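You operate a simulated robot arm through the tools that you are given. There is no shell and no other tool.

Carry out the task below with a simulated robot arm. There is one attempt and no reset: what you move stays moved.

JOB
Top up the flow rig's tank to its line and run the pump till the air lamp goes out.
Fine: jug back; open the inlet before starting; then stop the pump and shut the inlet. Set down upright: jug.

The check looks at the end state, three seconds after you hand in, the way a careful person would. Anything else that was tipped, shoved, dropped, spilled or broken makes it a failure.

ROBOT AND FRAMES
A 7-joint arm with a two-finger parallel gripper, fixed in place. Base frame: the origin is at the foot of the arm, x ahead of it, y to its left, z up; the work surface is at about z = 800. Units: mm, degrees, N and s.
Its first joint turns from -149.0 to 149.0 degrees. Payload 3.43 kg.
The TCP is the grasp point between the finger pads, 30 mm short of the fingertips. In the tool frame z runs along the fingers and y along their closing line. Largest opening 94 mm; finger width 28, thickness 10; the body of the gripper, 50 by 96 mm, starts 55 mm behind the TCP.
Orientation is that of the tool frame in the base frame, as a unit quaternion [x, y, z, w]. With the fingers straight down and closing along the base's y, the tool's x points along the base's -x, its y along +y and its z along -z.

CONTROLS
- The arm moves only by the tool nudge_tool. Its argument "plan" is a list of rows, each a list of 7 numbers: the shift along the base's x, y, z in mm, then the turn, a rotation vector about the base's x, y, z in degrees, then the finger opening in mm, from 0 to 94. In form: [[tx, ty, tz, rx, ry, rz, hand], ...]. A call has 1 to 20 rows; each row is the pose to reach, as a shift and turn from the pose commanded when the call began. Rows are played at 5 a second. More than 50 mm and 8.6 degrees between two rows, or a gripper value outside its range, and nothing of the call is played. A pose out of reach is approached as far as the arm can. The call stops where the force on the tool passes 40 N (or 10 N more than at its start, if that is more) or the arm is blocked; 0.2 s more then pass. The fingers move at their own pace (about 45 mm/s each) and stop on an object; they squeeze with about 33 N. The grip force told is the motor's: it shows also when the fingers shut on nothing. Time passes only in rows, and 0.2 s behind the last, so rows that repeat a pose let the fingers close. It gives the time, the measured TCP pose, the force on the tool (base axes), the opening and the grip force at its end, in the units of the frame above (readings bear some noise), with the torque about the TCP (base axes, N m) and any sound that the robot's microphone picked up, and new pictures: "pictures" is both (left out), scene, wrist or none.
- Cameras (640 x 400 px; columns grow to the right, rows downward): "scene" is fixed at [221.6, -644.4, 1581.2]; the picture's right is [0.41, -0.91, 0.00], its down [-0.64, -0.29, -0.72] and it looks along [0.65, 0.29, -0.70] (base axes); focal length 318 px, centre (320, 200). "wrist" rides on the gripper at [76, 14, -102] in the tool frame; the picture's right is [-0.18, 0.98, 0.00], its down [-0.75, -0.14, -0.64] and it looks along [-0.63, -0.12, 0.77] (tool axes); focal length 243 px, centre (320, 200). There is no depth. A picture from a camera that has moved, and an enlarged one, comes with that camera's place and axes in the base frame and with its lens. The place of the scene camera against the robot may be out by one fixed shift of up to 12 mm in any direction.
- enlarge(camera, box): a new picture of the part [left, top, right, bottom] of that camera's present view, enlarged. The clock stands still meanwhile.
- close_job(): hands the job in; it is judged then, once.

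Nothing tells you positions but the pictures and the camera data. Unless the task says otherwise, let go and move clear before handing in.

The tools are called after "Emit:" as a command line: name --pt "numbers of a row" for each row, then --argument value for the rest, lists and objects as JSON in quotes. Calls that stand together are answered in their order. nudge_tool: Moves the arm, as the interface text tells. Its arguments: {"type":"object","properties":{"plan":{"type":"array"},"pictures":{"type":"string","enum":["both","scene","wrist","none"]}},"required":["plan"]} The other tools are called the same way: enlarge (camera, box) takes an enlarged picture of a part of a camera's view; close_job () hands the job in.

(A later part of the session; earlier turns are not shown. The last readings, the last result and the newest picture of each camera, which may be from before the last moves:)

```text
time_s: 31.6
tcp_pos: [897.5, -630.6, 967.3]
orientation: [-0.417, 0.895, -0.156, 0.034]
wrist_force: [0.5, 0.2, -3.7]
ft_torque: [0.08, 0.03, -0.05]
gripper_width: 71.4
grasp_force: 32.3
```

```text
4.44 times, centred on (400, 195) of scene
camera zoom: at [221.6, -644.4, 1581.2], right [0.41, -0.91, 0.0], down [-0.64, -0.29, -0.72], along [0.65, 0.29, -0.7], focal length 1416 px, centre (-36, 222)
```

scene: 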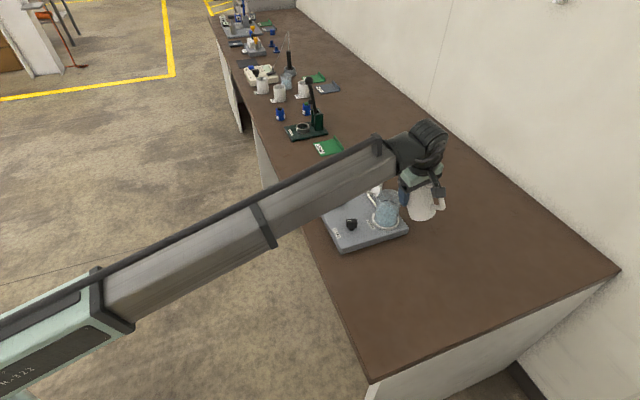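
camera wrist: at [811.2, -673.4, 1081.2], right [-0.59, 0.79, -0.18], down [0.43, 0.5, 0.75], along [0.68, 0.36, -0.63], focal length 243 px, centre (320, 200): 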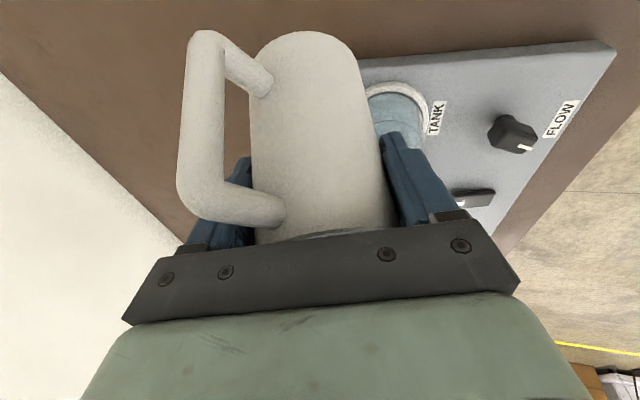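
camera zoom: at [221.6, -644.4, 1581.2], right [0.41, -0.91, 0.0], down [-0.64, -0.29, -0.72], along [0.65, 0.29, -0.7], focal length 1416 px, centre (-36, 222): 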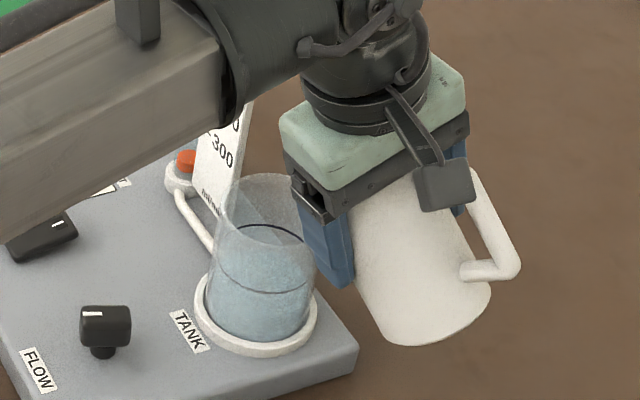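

Emit:
nudge_tool --pt "0 0 1 -1.9 0.5 0 40" --pt "0 0 3 -3.9 1.0 0 40" --pt "0 0 3 -3.9 1.0 0 40" --pictures "wrist"

Emit:
enlarge --camera "scene" --box '[350, 150, 450, 240]'

```text
time_s: 32.4
tcp_pos: [897.4, -630.7, 972.3]
orientation: [-0.419, 0.889, -0.184, 0.012]
wrist_force: [-1.0, 0.4, -3.3]
ft_torque: [0.06, -0.01, -0.02]
gripper_width: 71.1
grasp_force: 33.4
camera wrist: at [817.9, -646.5, 1073.6], right [-0.61, 0.71, -0.35], down [0.48, 0.69, 0.55], along [0.63, 0.16, -0.76], focal length 243 px, centre (320, 200)
```

wrist: 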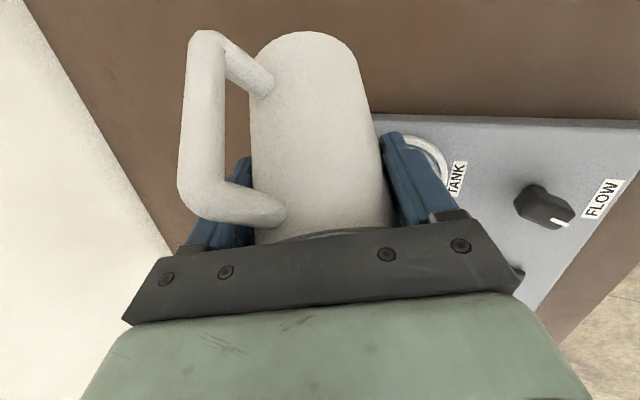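

```text
4.44 times, centred on (400, 195) of scene
camera zoom: at [221.6, -644.4, 1581.2], right [0.41, -0.91, 0.0], down [-0.64, -0.29, -0.72], along [0.65, 0.29, -0.7], focal length 1416 px, centre (-36, 222)
```

zoom: 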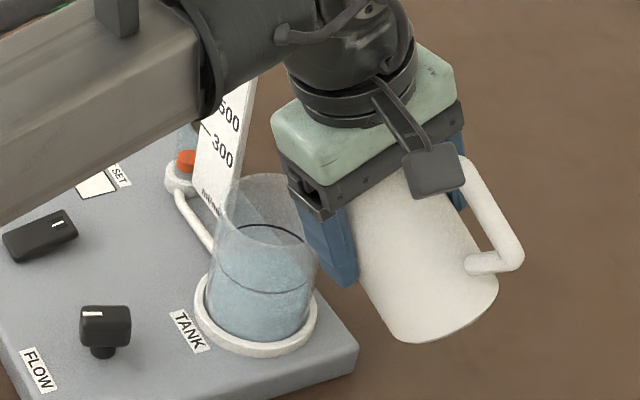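

Emit:
nudge_tool --pt "0 0 1 -1.9 0.5 0 40" --pt "0 0 2 -3.9 1.0 0 40" --pt "0 0 2 -3.9 1.0 0 40" --pictures "none"

Emit:
enlarge --camera "scene" --box '[350, 150, 450, 240]'

```text
time_s: 33.2
tcp_pos: [897.8, -630.5, 974.1]
orientation: [-0.42, 0.883, -0.21, -0.01]
wrist_force: [-0.3, 0.0, -3.0]
ft_torque: [0.08, -0.01, 0.04]
gripper_width: 71.4
grasp_force: 33.0
```

```text
4.44 times, centred on (400, 195) of scene
camera zoom: at [221.6, -644.4, 1581.2], right [0.41, -0.91, 0.0], down [-0.64, -0.29, -0.72], along [0.65, 0.29, -0.7], focal length 1416 px, centre (-36, 222)
```

zoom: 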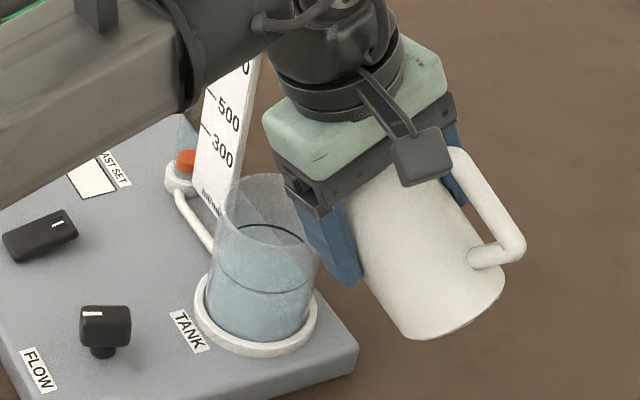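

Emit:
nudge_tool --pt "0.3 1 1 -1.9 0.5 0 40" --pt "0.6 2 3 -3.9 1.0 0 40" --pt "0.6 2 3 -3.9 1.0 0 40" --pictures "none"

Emit:
enlarge --camera "scene" --box '[350, 150, 450, 240]'

```text
time_s: 34.0
tcp_pos: [898.7, -629.8, 976.7]
orientation: [-0.421, 0.875, -0.237, -0.033]
wrist_force: [0.5, -0.2, -2.7]
ft_torque: [0.08, -0.02, -0.01]
gripper_width: 71.2
grasp_force: 33.7
```

```text
4.44 times, centred on (400, 195) of scene
camera zoom: at [221.6, -644.4, 1581.2], right [0.41, -0.91, 0.0], down [-0.64, -0.29, -0.72], along [0.65, 0.29, -0.7], focal length 1416 px, centre (-36, 222)
```

zoom: 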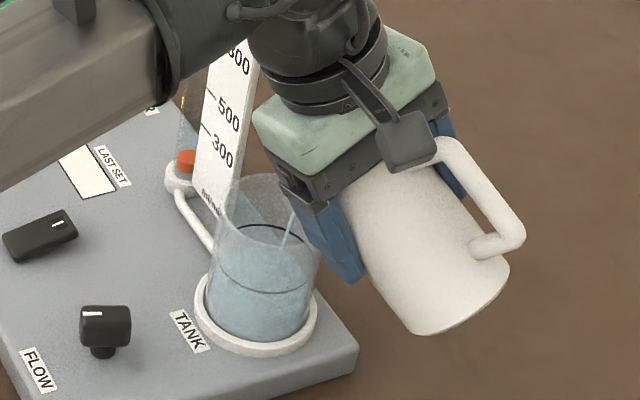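

A thin stream is now falling inside the tank at about 50° of tilt. I'll hold here briefly and watch the level.

Emit:
nudge_tool --pt "0 0 0 0 0 0 40" --pt "0 0 0 0 0 0 40" --pt "0 0 0 0 0 0 40" --pictures "none"

Emit:
enlarge --camera "scene" --box '[355, 175, 415, 240]'

```text
time_s: 34.8
tcp_pos: [898.7, -629.8, 976.5]
orientation: [-0.421, 0.875, -0.235, -0.032]
wrist_force: [0.0, 0.7, -4.0]
ft_torque: [0.08, 0.03, -0.01]
gripper_width: 71.2
grasp_force: 32.8
```

```text
6.15 times, centred on (385, 208) of scene
camera zoom: at [221.6, -644.4, 1581.2], right [0.41, -0.91, 0.0], down [-0.64, -0.29, -0.72], along [0.65, 0.29, -0.7], focal length 1960 px, centre (-80, 154)
```

zoom: 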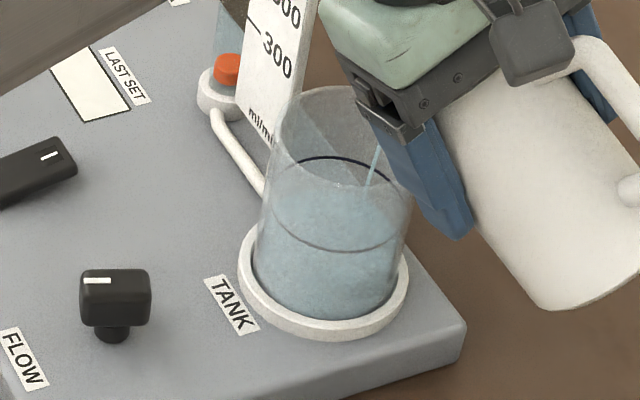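

Emit:
nudge_tool --pt "0 0 0 0 0 0 40" --pt "0 0 0 0 0 0 40" --pt "0 0 0 0 0 0 40" --pt "0 0 0 0 0 0 40" --pictures "none"

Emit:
enlarge --camera "scene" --box '[355, 175, 415, 240]'

```text
time_s: 35.8
tcp_pos: [898.0, -629.3, 977.4]
orientation: [-0.422, 0.875, -0.237, -0.032]
wrist_force: [-0.3, -0.1, -3.0]
ft_torque: [0.1, 0.01, -0.02]
gripper_width: 71.1
grasp_force: 32.8
```

```text
6.15 times, centred on (385, 208) of scene
camera zoom: at [221.6, -644.4, 1581.2], right [0.41, -0.91, 0.0], down [-0.64, -0.29, -0.72], along [0.65, 0.29, -0.7], focal length 1960 px, centre (-80, 154)
```

zoom: 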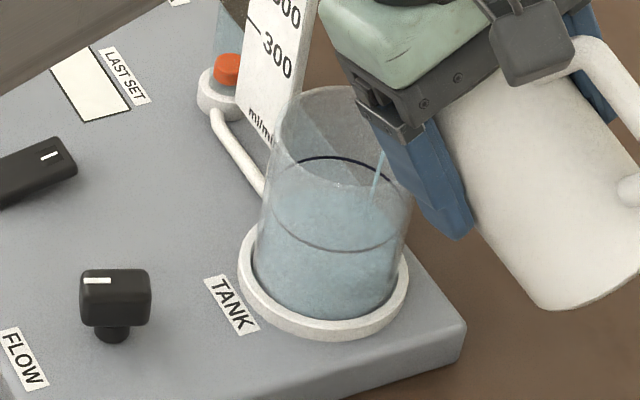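

Emit:
nudge_tool --pt "0.2 0.6 2 -1.9 0.5 0 40" --pt "0.3 1.3 4 -3.9 1.0 0 40" --pt "0.3 1.3 4 -3.9 1.0 0 40" --pictures "none"

Emit:
enlarge --camera "scene" --box '[355, 175, 415, 240]'

```text
time_s: 36.6
tcp_pos: [898.1, -628.3, 981.6]
orientation: [-0.423, 0.866, -0.262, -0.054]
wrist_force: [-0.5, -0.3, -3.4]
ft_torque: [0.07, 0.01, -0.02]
gripper_width: 71.3
grasp_force: 32.9
```

```text
6.15 times, centred on (385, 208) of scene
camera zoom: at [221.6, -644.4, 1581.2], right [0.41, -0.91, 0.0], down [-0.64, -0.29, -0.72], along [0.65, 0.29, -0.7], focal length 1960 px, centre (-80, 154)
```

zoom: 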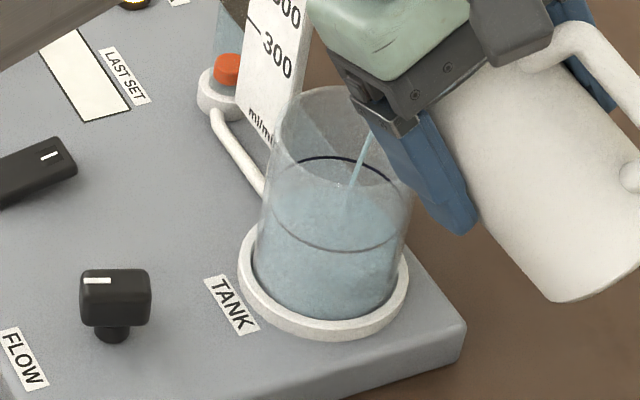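

Emit:
nudge_tool --pt "0 0 0 0 0 0 40" --pt "0 0 0 0 0 0 40" --pt "0 0 0 0 0 0 40" --pt "0 0 0 0 0 0 40" --pictures "none"

Emit:
enlarge --camera "scene" --box '[365, 185, 405, 235]'

```text
time_s: 37.6
tcp_pos: [898.4, -627.7, 980.4]
orientation: [-0.422, 0.866, -0.262, -0.054]
wrist_force: [0.5, -0.2, -3.2]
ft_torque: [0.09, 0.0, -0.02]
gripper_width: 71.4
grasp_force: 33.0
```

```text
8.00 times, centred on (385, 210) of scene
camera zoom: at [221.6, -644.4, 1581.2], right [0.41, -0.91, 0.0], down [-0.64, -0.29, -0.72], along [0.65, 0.29, -0.7], focal length 2548 px, centre (-200, 120)
```

zoom: 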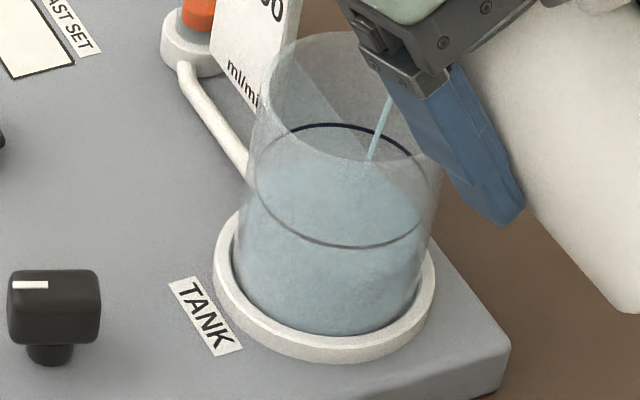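

Emit:
enlarge --camera "scene" --box '[376, 186, 400, 222]'

Emit:
nudge_tool --pt "0 0 0 0 0 0 40" --pictures "wrist"

```text
11.11 times, centred on (388, 204) of scene
camera zoom: at [221.6, -644.4, 1581.2], right [0.41, -0.91, 0.0], down [-0.64, -0.29, -0.72], along [0.65, 0.29, -0.7], focal length 3539 px, centre (-436, 156)
```

zoom: 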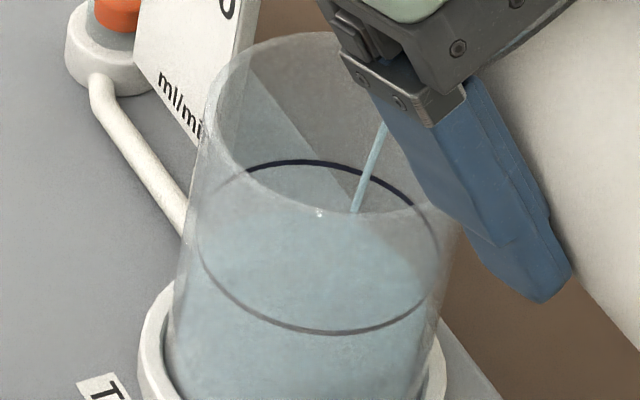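

```text
time_s: 38.0
tcp_pos: [896.8, -628.1, 981.0]
orientation: [-0.423, 0.866, -0.262, -0.054]
wrist_force: [0.8, 0.0, -2.5]
ft_torque: [0.08, -0.01, -0.01]
gripper_width: 71.1
grasp_force: 33.1
camera wrist: at [824.0, -622.5, 1087.9], right [-0.63, 0.63, -0.46], down [0.51, 0.78, 0.37], along [0.59, 0.0, -0.81], focal length 243 px, centre (320, 200)
```

wrist: 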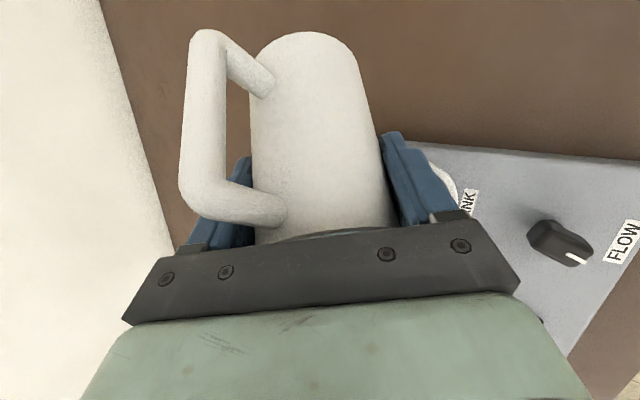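

The stream lands near the tank centre and each tilt settles to its own level. I estimate the level is now about 16–18 mm below the line. I'll continue in small tilt steps.

Emit:
nudge_tool --pt "0.2 0.7 2 -1.9 0.5 0 40" --pt "0.4 1.5 3.7 -3.9 1.0 0 40" --pt "0.4 1.5 3.7 -3.9 1.0 0 40" --pt "0.4 1.5 3.7 -3.9 1.0 0 40" --pt "0.4 1.5 3.7 -3.9 1.0 0 40" --pt "0.4 1.5 3.7 -3.9 1.0 0 40" --pt "0.4 1.5 3.7 -3.9 1.0 0 40" --pt "0.4 1.5 3.7 -3.9 1.0 0 40" --pictures "none"

Emit:
enlarge --camera "scene" --box '[365, 185, 405, 235]'

```text
time_s: 39.8
tcp_pos: [898.2, -625.4, 984.8]
orientation: [-0.423, 0.856, -0.288, -0.075]
wrist_force: [0.7, -0.8, -2.2]
ft_torque: [0.12, 0.0, 0.01]
gripper_width: 71.1
grasp_force: 33.1
```

```text
8.00 times, centred on (385, 210) of scene
camera zoom: at [221.6, -644.4, 1581.2], right [0.41, -0.91, 0.0], down [-0.64, -0.29, -0.72], along [0.65, 0.29, -0.7], focal length 2548 px, centre (-200, 120)
```

zoom: 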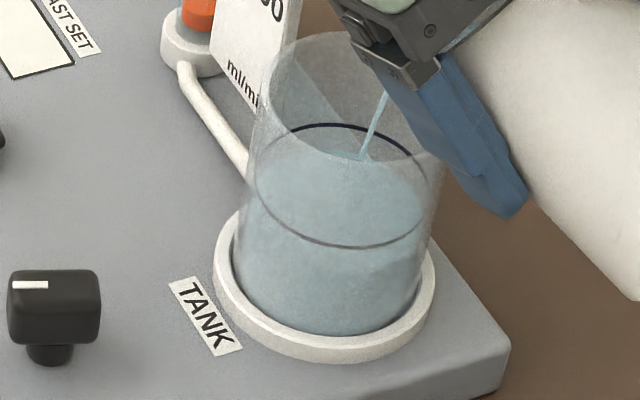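

Emit:
enlarge --camera "scene" --box '[376, 186, 400, 216]'

```text
13.33 times, centred on (388, 201) of scene
camera zoom: at [221.6, -644.4, 1581.2], right [0.41, -0.91, 0.0], down [-0.64, -0.29, -0.72], along [0.65, 0.29, -0.7], focal length 4247 px, centre (-587, 187)
```

zoom: 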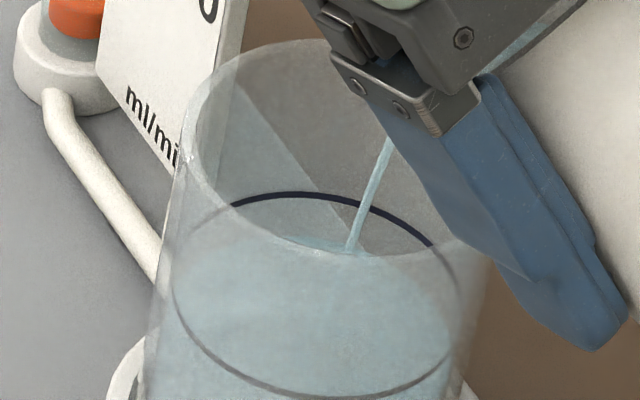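

Emit:
nudge_tool --pt "0.2 0.8 2 -1.9 0.5 0 40" --pt "0.2 0.8 2 -1.9 0.5 0 40" --pt "0.2 0.8 2 -1.9 0.5 0 40" --pt "0.2 0.8 2 -1.9 0.5 0 40" --pt "0.2 0.8 2 -1.9 0.5 0 40" --pt "0.2 0.8 2 -1.9 0.5 0 40" --pt "0.2 0.8 2 -1.9 0.5 0 40" --pictures "none"

Emit:
enlarge --camera "scene" --box '[376, 186, 400, 216]'

```text
time_s: 41.4
tcp_pos: [899.9, -625.5, 986.3]
orientation: [-0.422, 0.851, -0.3, -0.085]
wrist_force: [-0.2, -0.5, -3.1]
ft_torque: [0.1, 0.0, 0.01]
gripper_width: 70.9
grasp_force: 33.3
```

```text
13.33 times, centred on (388, 201) of scene
camera zoom: at [221.6, -644.4, 1581.2], right [0.41, -0.91, 0.0], down [-0.64, -0.29, -0.72], along [0.65, 0.29, -0.7], focal length 4247 px, centre (-587, 187)
```

zoom: 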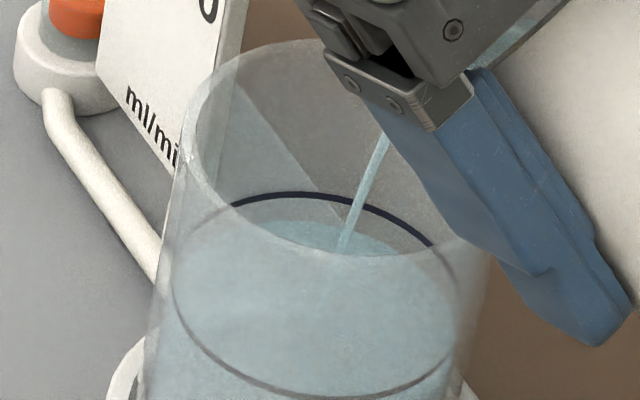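

The water's back edge is now clear, about 8 mm below the line and rising at about 2–3 mm/s. I'll hold here and keep watching.

Emit:
nudge_tool --pt "0 0 0 0 0 0 40" --pt "0 0 0 0 0 0 40" --pt "0 0 0 0 0 0 40" --pt "0 0 0 0 0 0 40" --pictures "none"

Emit:
enlarge --camera "scene" --box '[376, 186, 400, 216]'

```text
time_s: 42.4
tcp_pos: [899.3, -625.2, 986.1]
orientation: [-0.423, 0.851, -0.3, -0.086]
wrist_force: [-0.4, 0.6, -3.4]
ft_torque: [0.1, 0.0, 0.01]
gripper_width: 71.1
grasp_force: 33.5
```

```text
13.33 times, centred on (388, 201) of scene
camera zoom: at [221.6, -644.4, 1581.2], right [0.41, -0.91, 0.0], down [-0.64, -0.29, -0.72], along [0.65, 0.29, -0.7], focal length 4247 px, centre (-587, 187)
```

zoom: 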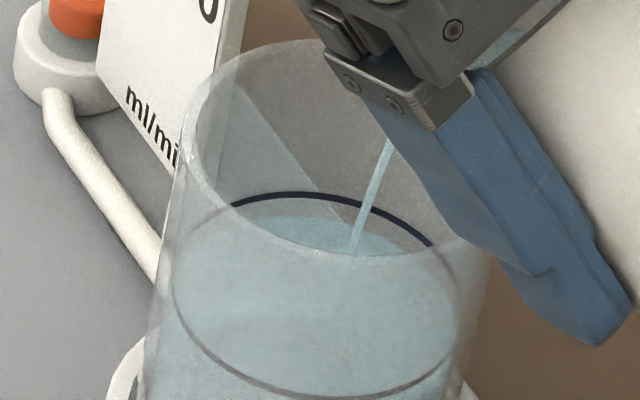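

Emit:
nudge_tool --pt "0.2 0.8 2 -1.9 0.5 0 40" --pt "0.2 0.8 2 -1.9 0.5 0 40" --pt "0.2 0.8 2 -1.9 0.5 0 40" --pt "0.2 0.8 2 -1.9 0.5 0 40" --pt "0.2 0.8 2 -1.9 0.5 0 40" --pt "0.2 0.8 2 -1.9 0.5 0 40" --pictures "none"

Emit:
enlarge --camera "scene" --box '[376, 186, 400, 216]'

```text
time_s: 43.8
tcp_pos: [899.1, -624.3, 987.6]
orientation: [-0.422, 0.846, -0.312, -0.097]
wrist_force: [0.0, 0.6, -2.6]
ft_torque: [0.09, -0.02, 0.0]
gripper_width: 70.9
grasp_force: 33.0
```

```text
13.33 times, centred on (388, 201) of scene
camera zoom: at [221.6, -644.4, 1581.2], right [0.41, -0.91, 0.0], down [-0.64, -0.29, -0.72], along [0.65, 0.29, -0.7], focal length 4247 px, centre (-587, 187)
```

zoom: 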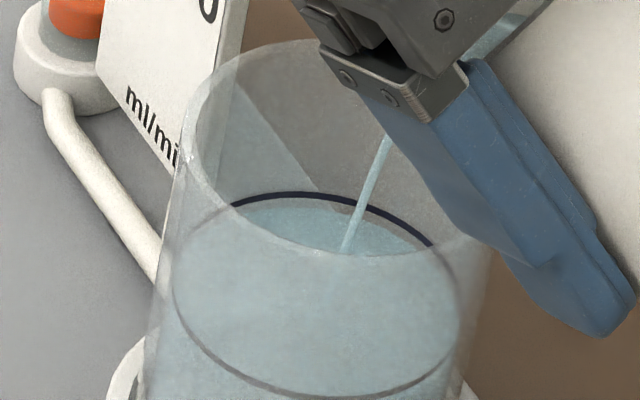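

Emit:
nudge_tool --pt "0 0 0 0 0 0 40" --pt "0 0 0 0 0 0 40" --pictures "none"

Emit:
enlarge --camera "scene" --box '[376, 186, 400, 216]'

```text
time_s: 44.4
tcp_pos: [900.1, -624.5, 988.0]
orientation: [-0.423, 0.845, -0.312, -0.097]
wrist_force: [0.1, -0.5, -2.9]
ft_torque: [0.09, -0.02, -0.03]
gripper_width: 70.8
grasp_force: 32.8
```

```text
13.33 times, centred on (388, 201) of scene
camera zoom: at [221.6, -644.4, 1581.2], right [0.41, -0.91, 0.0], down [-0.64, -0.29, -0.72], along [0.65, 0.29, -0.7], focal length 4247 px, centre (-587, 187)
```

zoom: 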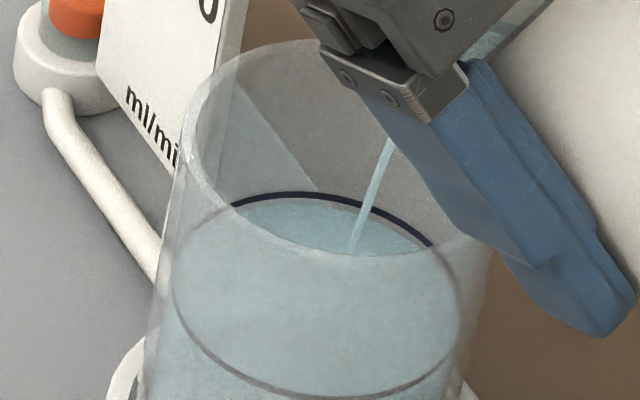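

Emit:
nudge_tool --pt "0 0 0 0 0 0 40" --pt "0 0 0 0 0 0 40" --pictures "none"

Emit:
enlarge --camera "scene" --box '[379, 190, 397, 206]'

```text
time_s: 45.0
tcp_pos: [899.4, -624.2, 988.9]
orientation: [-0.423, 0.845, -0.312, -0.097]
wrist_force: [0.4, -0.4, -2.3]
ft_torque: [0.08, 0.01, 0.0]
gripper_width: 71.1
grasp_force: 32.2
```

```text
16.00 times, centred on (388, 198) of scene
camera zoom: at [221.6, -644.4, 1581.2], right [0.41, -0.91, 0.0], down [-0.64, -0.29, -0.72], along [0.65, 0.29, -0.7], focal length 5097 px, centre (-768, 232)
```

zoom: 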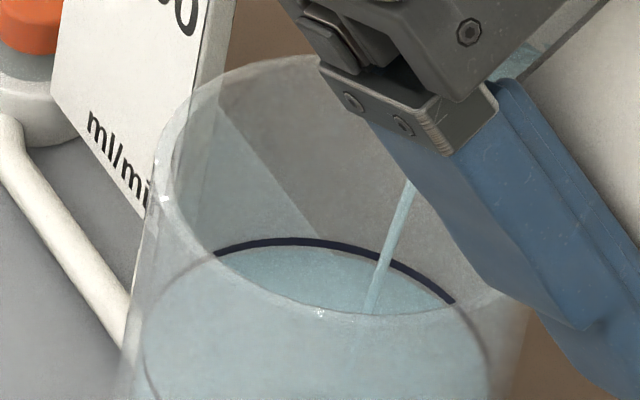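

The surface is now within about 1 mm of the line. I'll untilt promptly, keeping the spout over the tank until the flow has stopped.

Emit:
nudge_tool --pt "-0.3 -1.2 0 6.8 -1.8 0 40" --pt "-0.7 -2.6 0 13.5 -3.6 0 40" --pt "-1.1 -4 0 20.3 -5.4 0 40" --pt "-1.5 -5.4 0 27 -7.3 0 40" --pt "-1.8 -6.7 5 33.8 -9.1 0 40" --pt "-1.8 -6.7 15 33.8 -9.1 0 40" --pictures "scene"

Emit:
enlarge --camera "scene" --box '[376, 186, 400, 216]'

```text
time_s: 46.4
tcp_pos: [896.7, -631.6, 1003.2]
orientation: [-0.406, 0.905, -0.083, 0.096]
wrist_force: [0.4, -0.3, -2.2]
ft_torque: [0.03, 0.0, 0.01]
gripper_width: 71.1
grasp_force: 33.2
```

scene: 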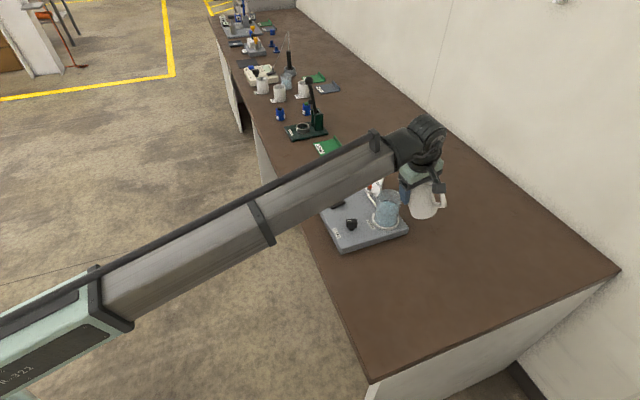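

```text
13.33 times, centred on (388, 201) of scene
camera zoom: at [221.6, -644.4, 1581.2], right [0.41, -0.91, 0.0], down [-0.64, -0.29, -0.72], along [0.65, 0.29, -0.7], focal length 4247 px, centre (-587, 187)
```

zoom: 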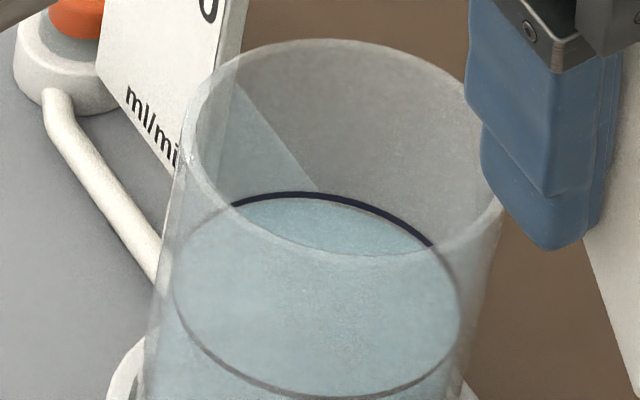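

The water is at the line. I'll lift, bring the jug fully upright and carry it back over its starting spot.

Emit:
nudge_tool --pt "0 0 15 2 -0.5 0 40" --pt "0 0 30 5 -1.3 0 40" --pt "0 0 46 9 -2.3 0 40" --pt "0 0 46 14 -3.6 0 40" --pt "0 0 46 19 -4.9 0 40" --pt "0 0 46 23 -6 0 40" --pt "0 0 46 26.3 -6.8 0 40" --pt "0 0 46 26.3 -6.8 0 40" --pictures "none"

Emit:
nudge_tool --pt "-5 2 0 0 0 -1 40" --pt "-17 7 0 0 0 -4 40" --pt "-35 15 0 0 0 -8 40" --pt "-54 23 0 0 0 -13 40" --pt "-73 31 0 0 0 -18 40" --pt "-92 39 0 0 0 -23 40" --pt "-109 46 0 0 0 -27 40" --pt "-124 52 0 0 0 -31 40" --pt "-135 57 0 0 0 -34 40" --pt "-141.4 59.7 0 0 0 -35 40" --pt "-141.4 59.7 -20 0 0 -35 40" --pt "-141.4 59.7 -50 0 0 -35 40" --pt "-141.4 59.7 -80 0 0 -35 40" --pt "-141.4 59.7 -110 0 0 -35 40" --pt "-141.4 59.7 -131 0 0 -35 40" --pt "-141.4 59.7 -131 0 0 -35 40"

```text
time_s: 48.2
tcp_pos: [896.5, -630.5, 1048.1]
orientation: [-0.368, 0.893, 0.1, 0.239]
wrist_force: [0.6, 0.2, -3.2]
ft_torque: [-0.02, 0.03, 0.0]
gripper_width: 70.8
grasp_force: 33.1
```

```text
time_s: 51.6
tcp_pos: [756.6, -569.2, 920.1]
orientation: [-0.083, 0.962, 0.023, 0.258]
wrist_force: [-0.1, -0.7, -2.7]
ft_torque: [0.03, 0.02, 0.01]
gripper_width: 71.0
grasp_force: 32.9
camera wrist: at [636.6, -575.9, 971.5], right [-0.01, 1.0, 0.09], down [0.35, -0.08, 0.93], along [0.94, 0.04, -0.35], focal length 243 px, centre (320, 200)
```

scene: 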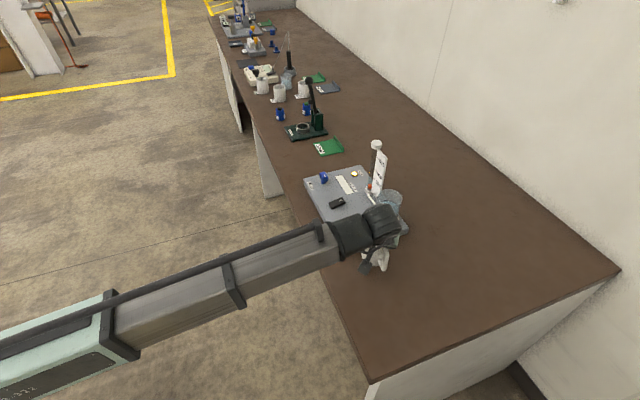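
wrist: 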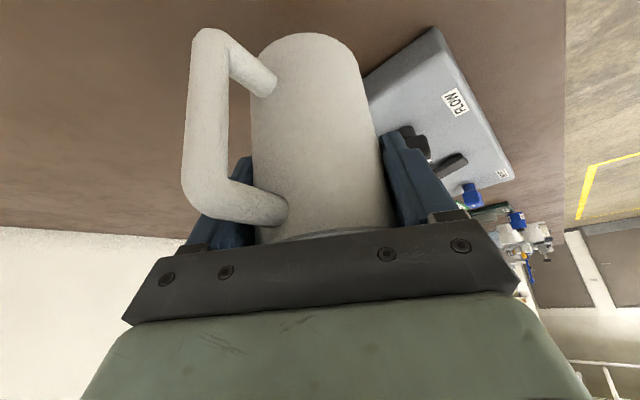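

The jug is back over its spot and looks vertical, though it has yawed about 7° in the grip. I'll compensate with a small yaw, then lower gently and watch the force.

Emit:
nudge_tool --pt "0 0 -5 0 0 3 40" --pt "0 -1 -15 0 0 7 40" --pt "0 -1 -25 0 0 7 40" --pt "0 -1 -32 0 0 7 40" --pt "0 -1 -36 0 0 7 40" --pt "0 -1 -38 0 0 7 40" --pt "0 -1 -39 0 0 7 40" --pt "0 -1 -39 0 0 7 40"

```text
time_s: 53.4
tcp_pos: [755.5, -571.9, 880.9]
orientation: [-0.142, 0.955, 0.039, 0.257]
wrist_force: [-3.9, -3.3, 18.2]
ft_torque: [0.33, 0.48, 0.14]
gripper_width: 70.7
grasp_force: 33.1
camera wrist: at [637.7, -592.0, 932.2], right [-0.13, 0.99, 0.09], down [0.36, -0.04, 0.93], along [0.92, 0.16, -0.35], focal length 243 px, centre (320, 200)
```

scene: 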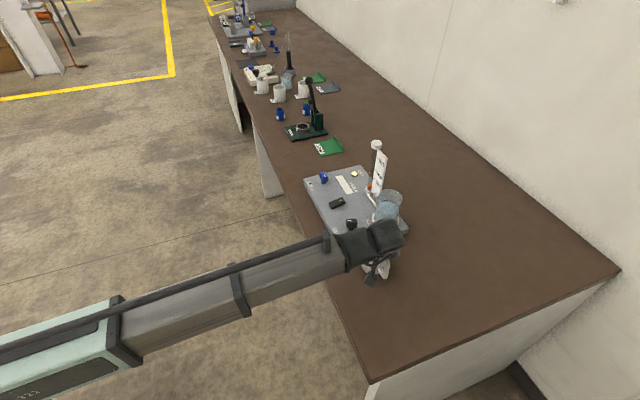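
wrist: 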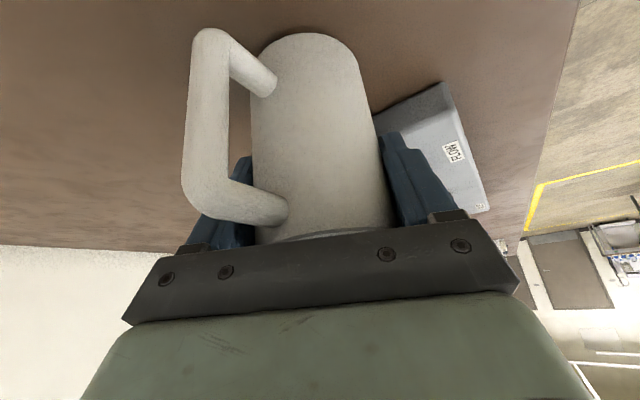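

The base is in contact, with an 18 N reaction. I'll ease up about 1 mm to relax that, then open the fingers gradually.

Emit:
nudge_tool --pt "0 0 0.7 0 0 0 40" --pt "0 0 1.0 0 0 0 40" --pt "0 0 1.0 0 0 0 72" --pt "0 0 1.0 0 0 0 76" --pt "0 0 1.0 0 0 0 82" --pt "0 0 1.0 0 0 0 88" --pt "0 0 1.0 0 0 0 94" --pt "0 0 1.0 0 0 0 94"

```text
time_s: 55.2
tcp_pos: [756.0, -572.8, 880.9]
orientation: [-0.141, 0.955, 0.039, 0.256]
wrist_force: [-0.6, 0.6, -1.0]
ft_torque: [0.01, 0.0, -0.01]
gripper_width: 94.3
grasp_force: 0.0
camera wrist: at [637.8, -592.1, 932.2], right [-0.13, 0.99, 0.09], down [0.36, -0.04, 0.93], along [0.92, 0.16, -0.35], focal length 243 px, centre (320, 200)
```

scene: 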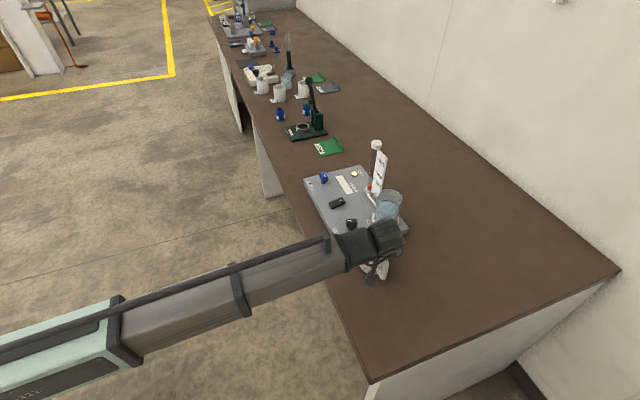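
wrist: 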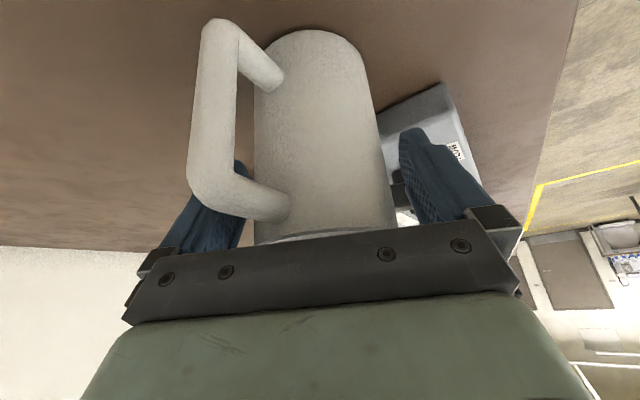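

The jug is released and standing. I'll rise straight up clear of it and check the result.

Emit:
nudge_tool --pt "0 0 10 0 0 0 94" --pt "0 0 30 0 0 0 94" --pt "0 0 60 0 0 0 94" --pt "0 0 95 0 0 0 94" --pt "0 0 130 0 0 0 94" --pt "0 0 170 0 0 0 94" --pt "-30 30 190 0 0 0 94" --pt "-60 60 200 0 0 0 94" --pt "-60 60 200 0 0 0 94"

Emit:
enlarge --camera "scene" --box '[300, 150, 430, 290]'

```text
time_s: 57.2
tcp_pos: [697.3, -511.0, 1078.9]
orientation: [-0.142, 0.955, 0.039, 0.256]
wrist_force: [0.1, 0.3, 0.0]
ft_torque: [0.0, -0.01, -0.01]
gripper_width: 93.9
grasp_force: 0.0
camera wrist: at [579.6, -530.3, 1131.7], right [-0.13, 0.99, 0.09], down [0.36, -0.04, 0.93], along [0.92, 0.16, -0.35], focal length 243 px, centre (320, 200)
```

scene: 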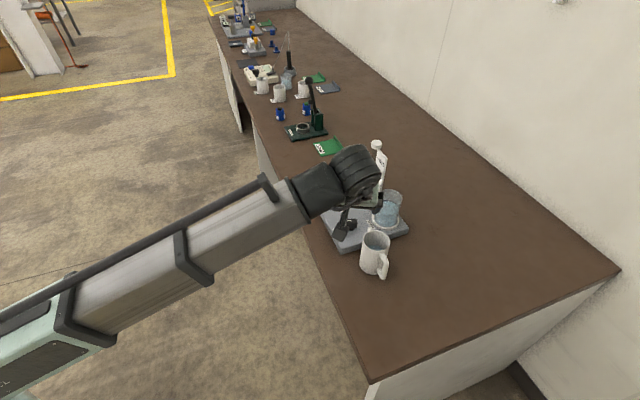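
wrist: 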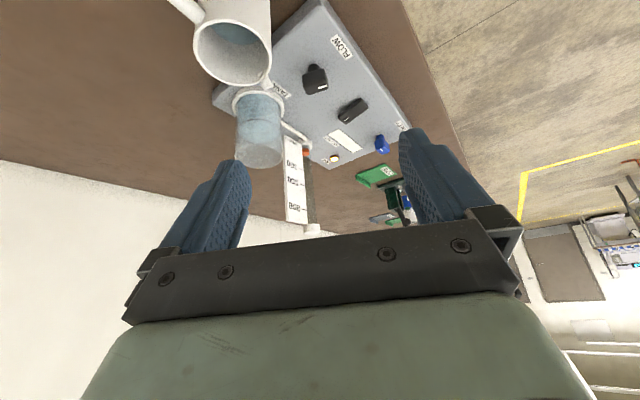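

```text
2.86 times, centred on (365, 220) of scene
camera zoom: at [221.6, -644.4, 1581.2], right [0.41, -0.91, 0.0], down [-0.64, -0.29, -0.72], along [0.65, 0.29, -0.7], focal length 910 px, centre (191, 143)
```

zoom: 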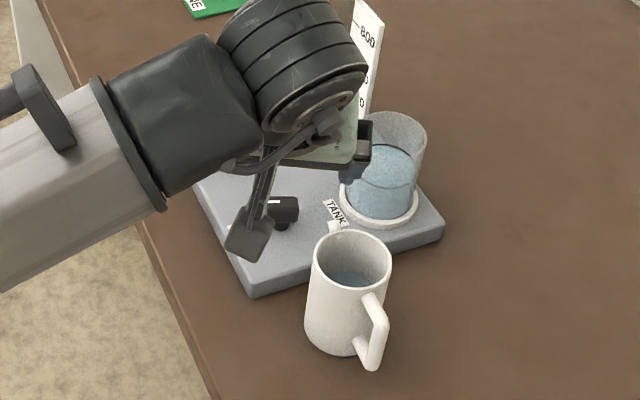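

The jug is back in place, upright, with the tank full to its line. Next are the controls, so I'll bring the hand to vertical and square to the rig for a close look at INLET and the pump rocker.

Emit:
nudge_tool --pt "0 0 0 -2.2 7.2 0 94" --pt "10 10 0 -4.4 14.4 0 94" --pt "25 25 0 -6.6 21.5 0 94" --pt "40 40 0 -8.8 28.7 0 94" --pt "40 40 0 -8.8 28.7 0 94" --pictures "none"

Emit:
nudge_tool --pt "22 15 0 0 0 -7 94" --pt "45 30 0 0 0 -14 94" --pt "68 46 0 0 0 -21 94" --pt "92 62 0 0 0 -28 94" --pt "116 78 0 0 0 -35 94" --pt "140 94 0 0 0 -42 94" --pt "164 110 -10 0 0 -49 94" --pt "188 126 -30 0 0 -56 94" --pt "203 139 -60 0 0 -62 94" --pt "203 139 -80 0 0 -62 94" --pt "203 139 -80 0 0 -62 94"

```text
time_s: 58.4
tcp_pos: [735.3, -472.2, 1080.8]
orientation: [-0.146, 0.989, -0.001, -0.002]
wrist_force: [0.4, -0.7, 0.4]
ft_torque: [0.0, 0.01, 0.01]
gripper_width: 94.1
grasp_force: 0.0
```

```text
time_s: 60.8
tcp_pos: [938.8, -333.1, 1000.1]
orientation: [0.384, 0.923, 0.0, -0.001]
wrist_force: [-0.2, 0.5, 0.1]
ft_torque: [-0.02, -0.01, 0.02]
gripper_width: 93.9
grasp_force: 0.0
camera wrist: at [894.0, -268.5, 1103.9], right [0.83, 0.56, 0.0], down [0.43, -0.63, 0.64], along [0.36, -0.53, -0.77], focal length 243 px, centre (320, 200)
```

scene: 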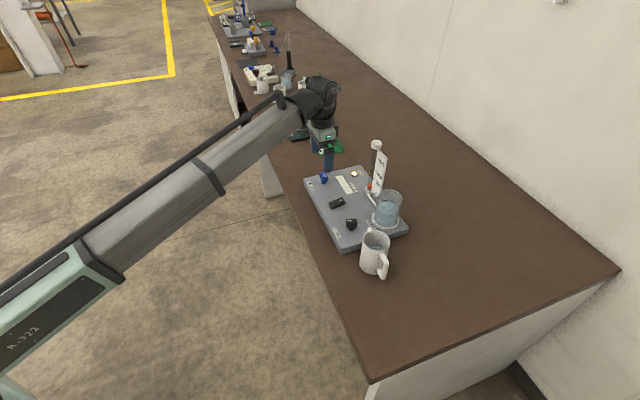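
wrist: 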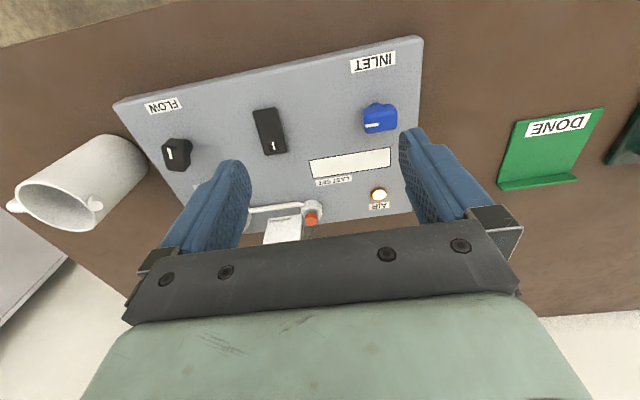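

Emit:
enlarge --camera "wrist" --box '[230, 80, 420, 210]'

Emit:
enlarge --camera "wrist" --box '[350, 90, 410, 150]'

Emit:
enlarge --camera "wrist" --box '[240, 95, 300, 165]'

Emit:
enlarge --camera "scene" --box '[345, 175, 420, 285]'

```text
3.08 times, centred on (325, 145) of wrist
camera zoom: at [894.0, -268.5, 1103.9], right [0.83, 0.56, 0.0], down [0.43, -0.63, 0.64], along [0.36, -0.53, -0.77], focal length 746 px, centre (305, 369)
```

zoom: 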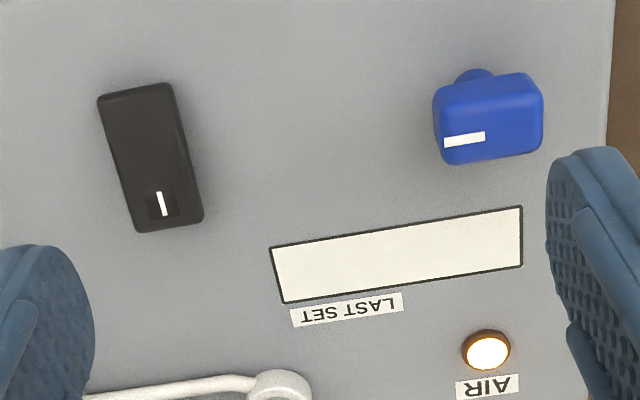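

```text
6.67 times, centred on (380, 120) of wrist
camera zoom: at [894.0, -268.5, 1103.9], right [0.83, 0.56, 0.0], down [0.43, -0.63, 0.64], along [0.36, -0.53, -0.77], focal length 1618 px, centre (-80, 733)
```

zoom: 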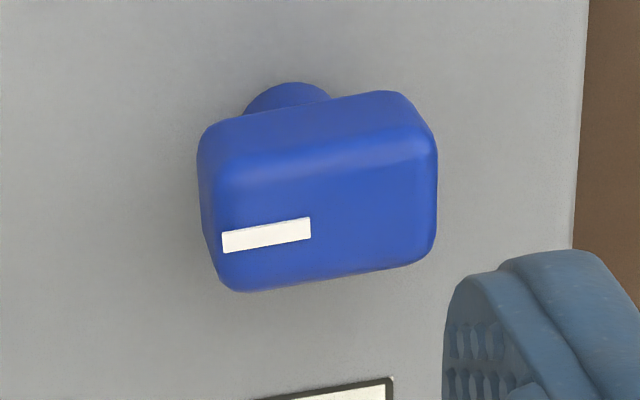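

```text
5.71 times, centred on (270, 130) of wrist
camera zoom: at [894.0, -268.5, 1103.9], right [0.83, 0.56, 0.0], down [0.43, -0.63, 0.64], along [0.36, -0.53, -0.77], focal length 1386 px, centre (606, 600)
```

zoom: 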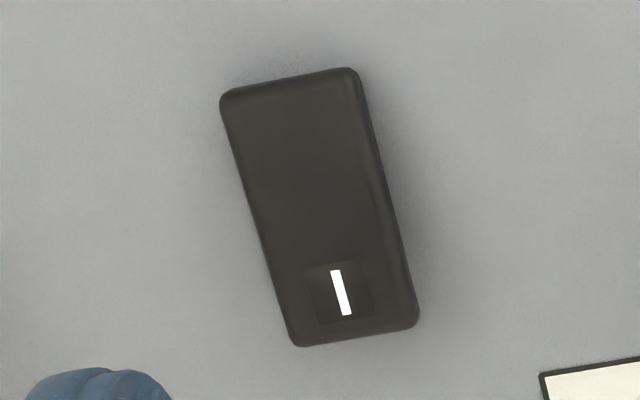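

```text
3.64 times, centred on (382, 230) of scene
camera zoom: at [221.6, -644.4, 1581.2], right [0.41, -0.91, 0.0], down [-0.64, -0.29, -0.72], along [0.65, 0.29, -0.7], focal length 1158 px, centre (93, 91)
```

zoom: 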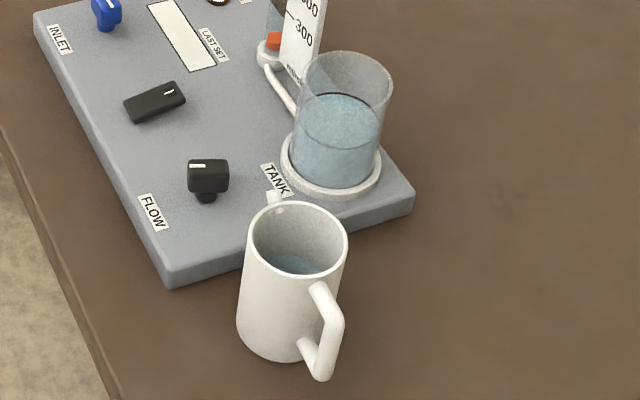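

I place the INLET handle near (1006,-318), top at z≈850, and the rocker from about (897,-382) to (932,-422) with "I" on its far end. I'll check reach above INLET at a safe height first.

Emit:
nudge_tool --pt "22 5 0 0 0 0 94" --pt "45 10 0 0 0 0 94" --pt "67 15 0 0 0 0 94" --pt "67 15 -25 0 0 0 94" --pt "67 15 -50 0 0 0 94" --pt "67 15 -50 0 0 0 94" --pictures "wrist"

```text
time_s: 62.2
tcp_pos: [1006.4, -316.2, 950.9]
orientation: [0.384, 0.923, 0.0, 0.0]
wrist_force: [0.9, 1.3, 0.1]
ft_torque: [-0.03, -0.04, 0.0]
gripper_width: 94.2
grasp_force: 0.2
camera wrist: at [960.2, -251.4, 1054.4], right [0.83, 0.56, 0.0], down [0.43, -0.63, 0.64], along [0.36, -0.53, -0.77], focal length 243 px, centre (320, 200)
```

wrist: 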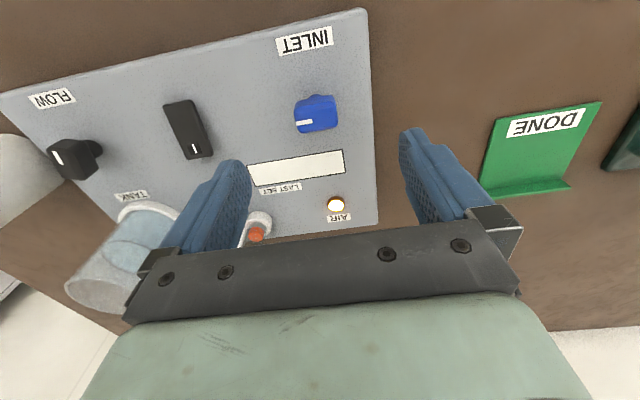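

Emit:
enlarge --camera "wrist" --box '[286, 88, 346, 140]'

Emit:
enlarge --camera "scene" --box '[310, 160, 350, 195]'

```text
7.69 times, centred on (316, 114) of wrist
camera zoom: at [960.2, -251.4, 1054.4], right [0.83, 0.56, 0.0], down [0.43, -0.63, 0.64], along [0.36, -0.53, -0.77], focal length 1866 px, centre (351, 862)
```

zoom: 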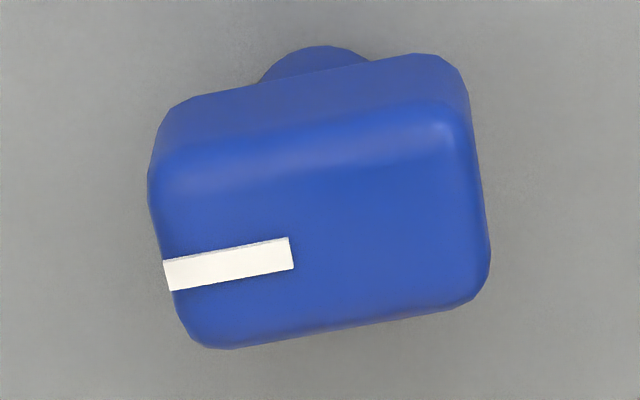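

```text
11.43 times, centred on (330, 178) of scene
camera zoom: at [221.6, -644.4, 1581.2], right [0.41, -0.91, 0.0], down [-0.64, -0.29, -0.72], along [0.65, 0.29, -0.7], focal length 3640 px, centre (206, 457)
```

zoom: 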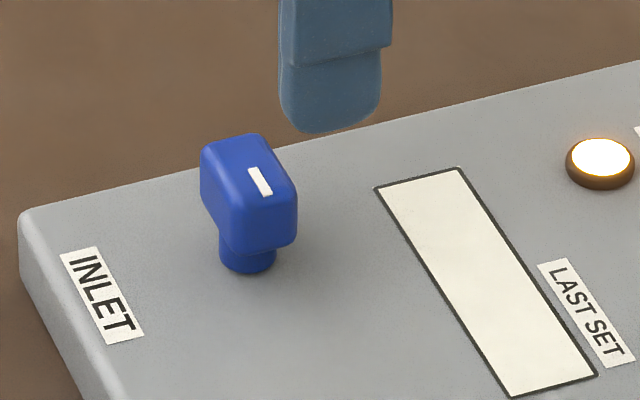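

INLET's handle top centre triangulates to about (998,-313, z≈870). It is about 32 mm long by 19 mm thick, so I can grip it across e2 and turn it. I'll test whether the hand can yaw to the starting orientation for a counter-clockwise turn, well above the knob.

Emit:
nudge_tool --pt "-2 1 0 0 0 -8 94" --pt "-4 2 0 0 0 -16 90" --pt "-6 3 0 0 0 -24 80" --pt "-8 3 0 0 0 -32 70" --pt "-8 3 0 0 0 -40 60" --pt "-8 3 0 0 0 -48 50" --pt "-8 3 0 0 0 -56 45" --pt "-8 3 0 0 0 -64 45" --pt "-8 3 0 0 0 -72 45" --pt "-8 3 0 0 0 -80 45" --pt "-8 3 0 0 0 -88 45" --pt "-8 3 0 0 0 -90 45" --pt "-8 3 0 0 0 -90 45"

```text
time_s: 65.0
tcp_pos: [997.5, -315.3, 949.5]
orientation: [0.925, 0.381, 0.001, 0.0]
wrist_force: [-0.2, 0.2, 0.0]
ft_torque: [0.02, -0.02, -0.03]
gripper_width: 45.0
grasp_force: 0.1
camera wrist: at [1060.2, -271.5, 1054.1], right [0.56, -0.83, 0.0], down [-0.63, -0.43, 0.64], along [-0.53, -0.36, -0.77], focal length 243 px, centre (320, 200)
```

scene: 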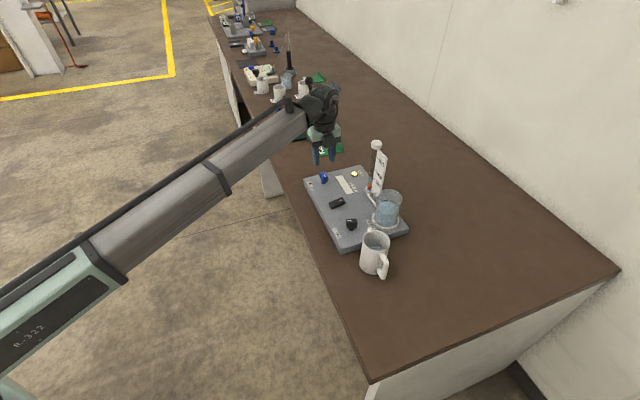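
wrist: 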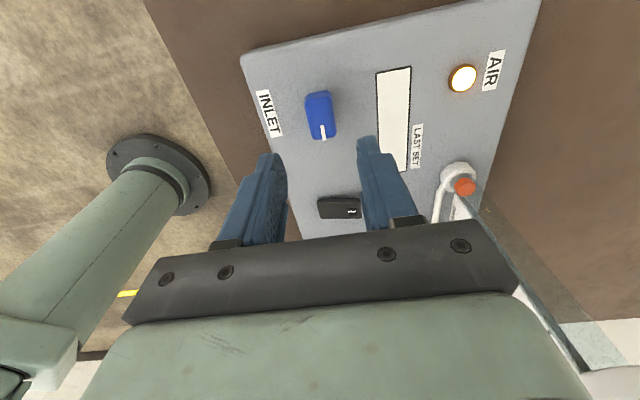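

Emit:
enlarge --camera "wrist" --box '[290, 80, 350, 150]'

```text
5.71 times, centred on (320, 115) of wrist
camera zoom: at [1060.2, -271.5, 1054.1], right [0.56, -0.83, 0.0], down [-0.63, -0.43, 0.64], along [-0.53, -0.36, -0.77], focal length 1386 px, centre (320, 686)
```

zoom: 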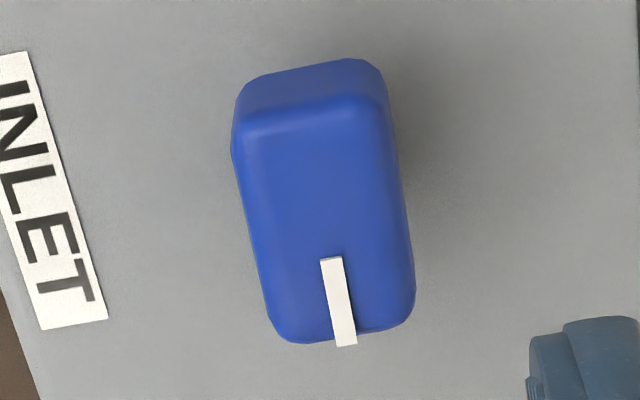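

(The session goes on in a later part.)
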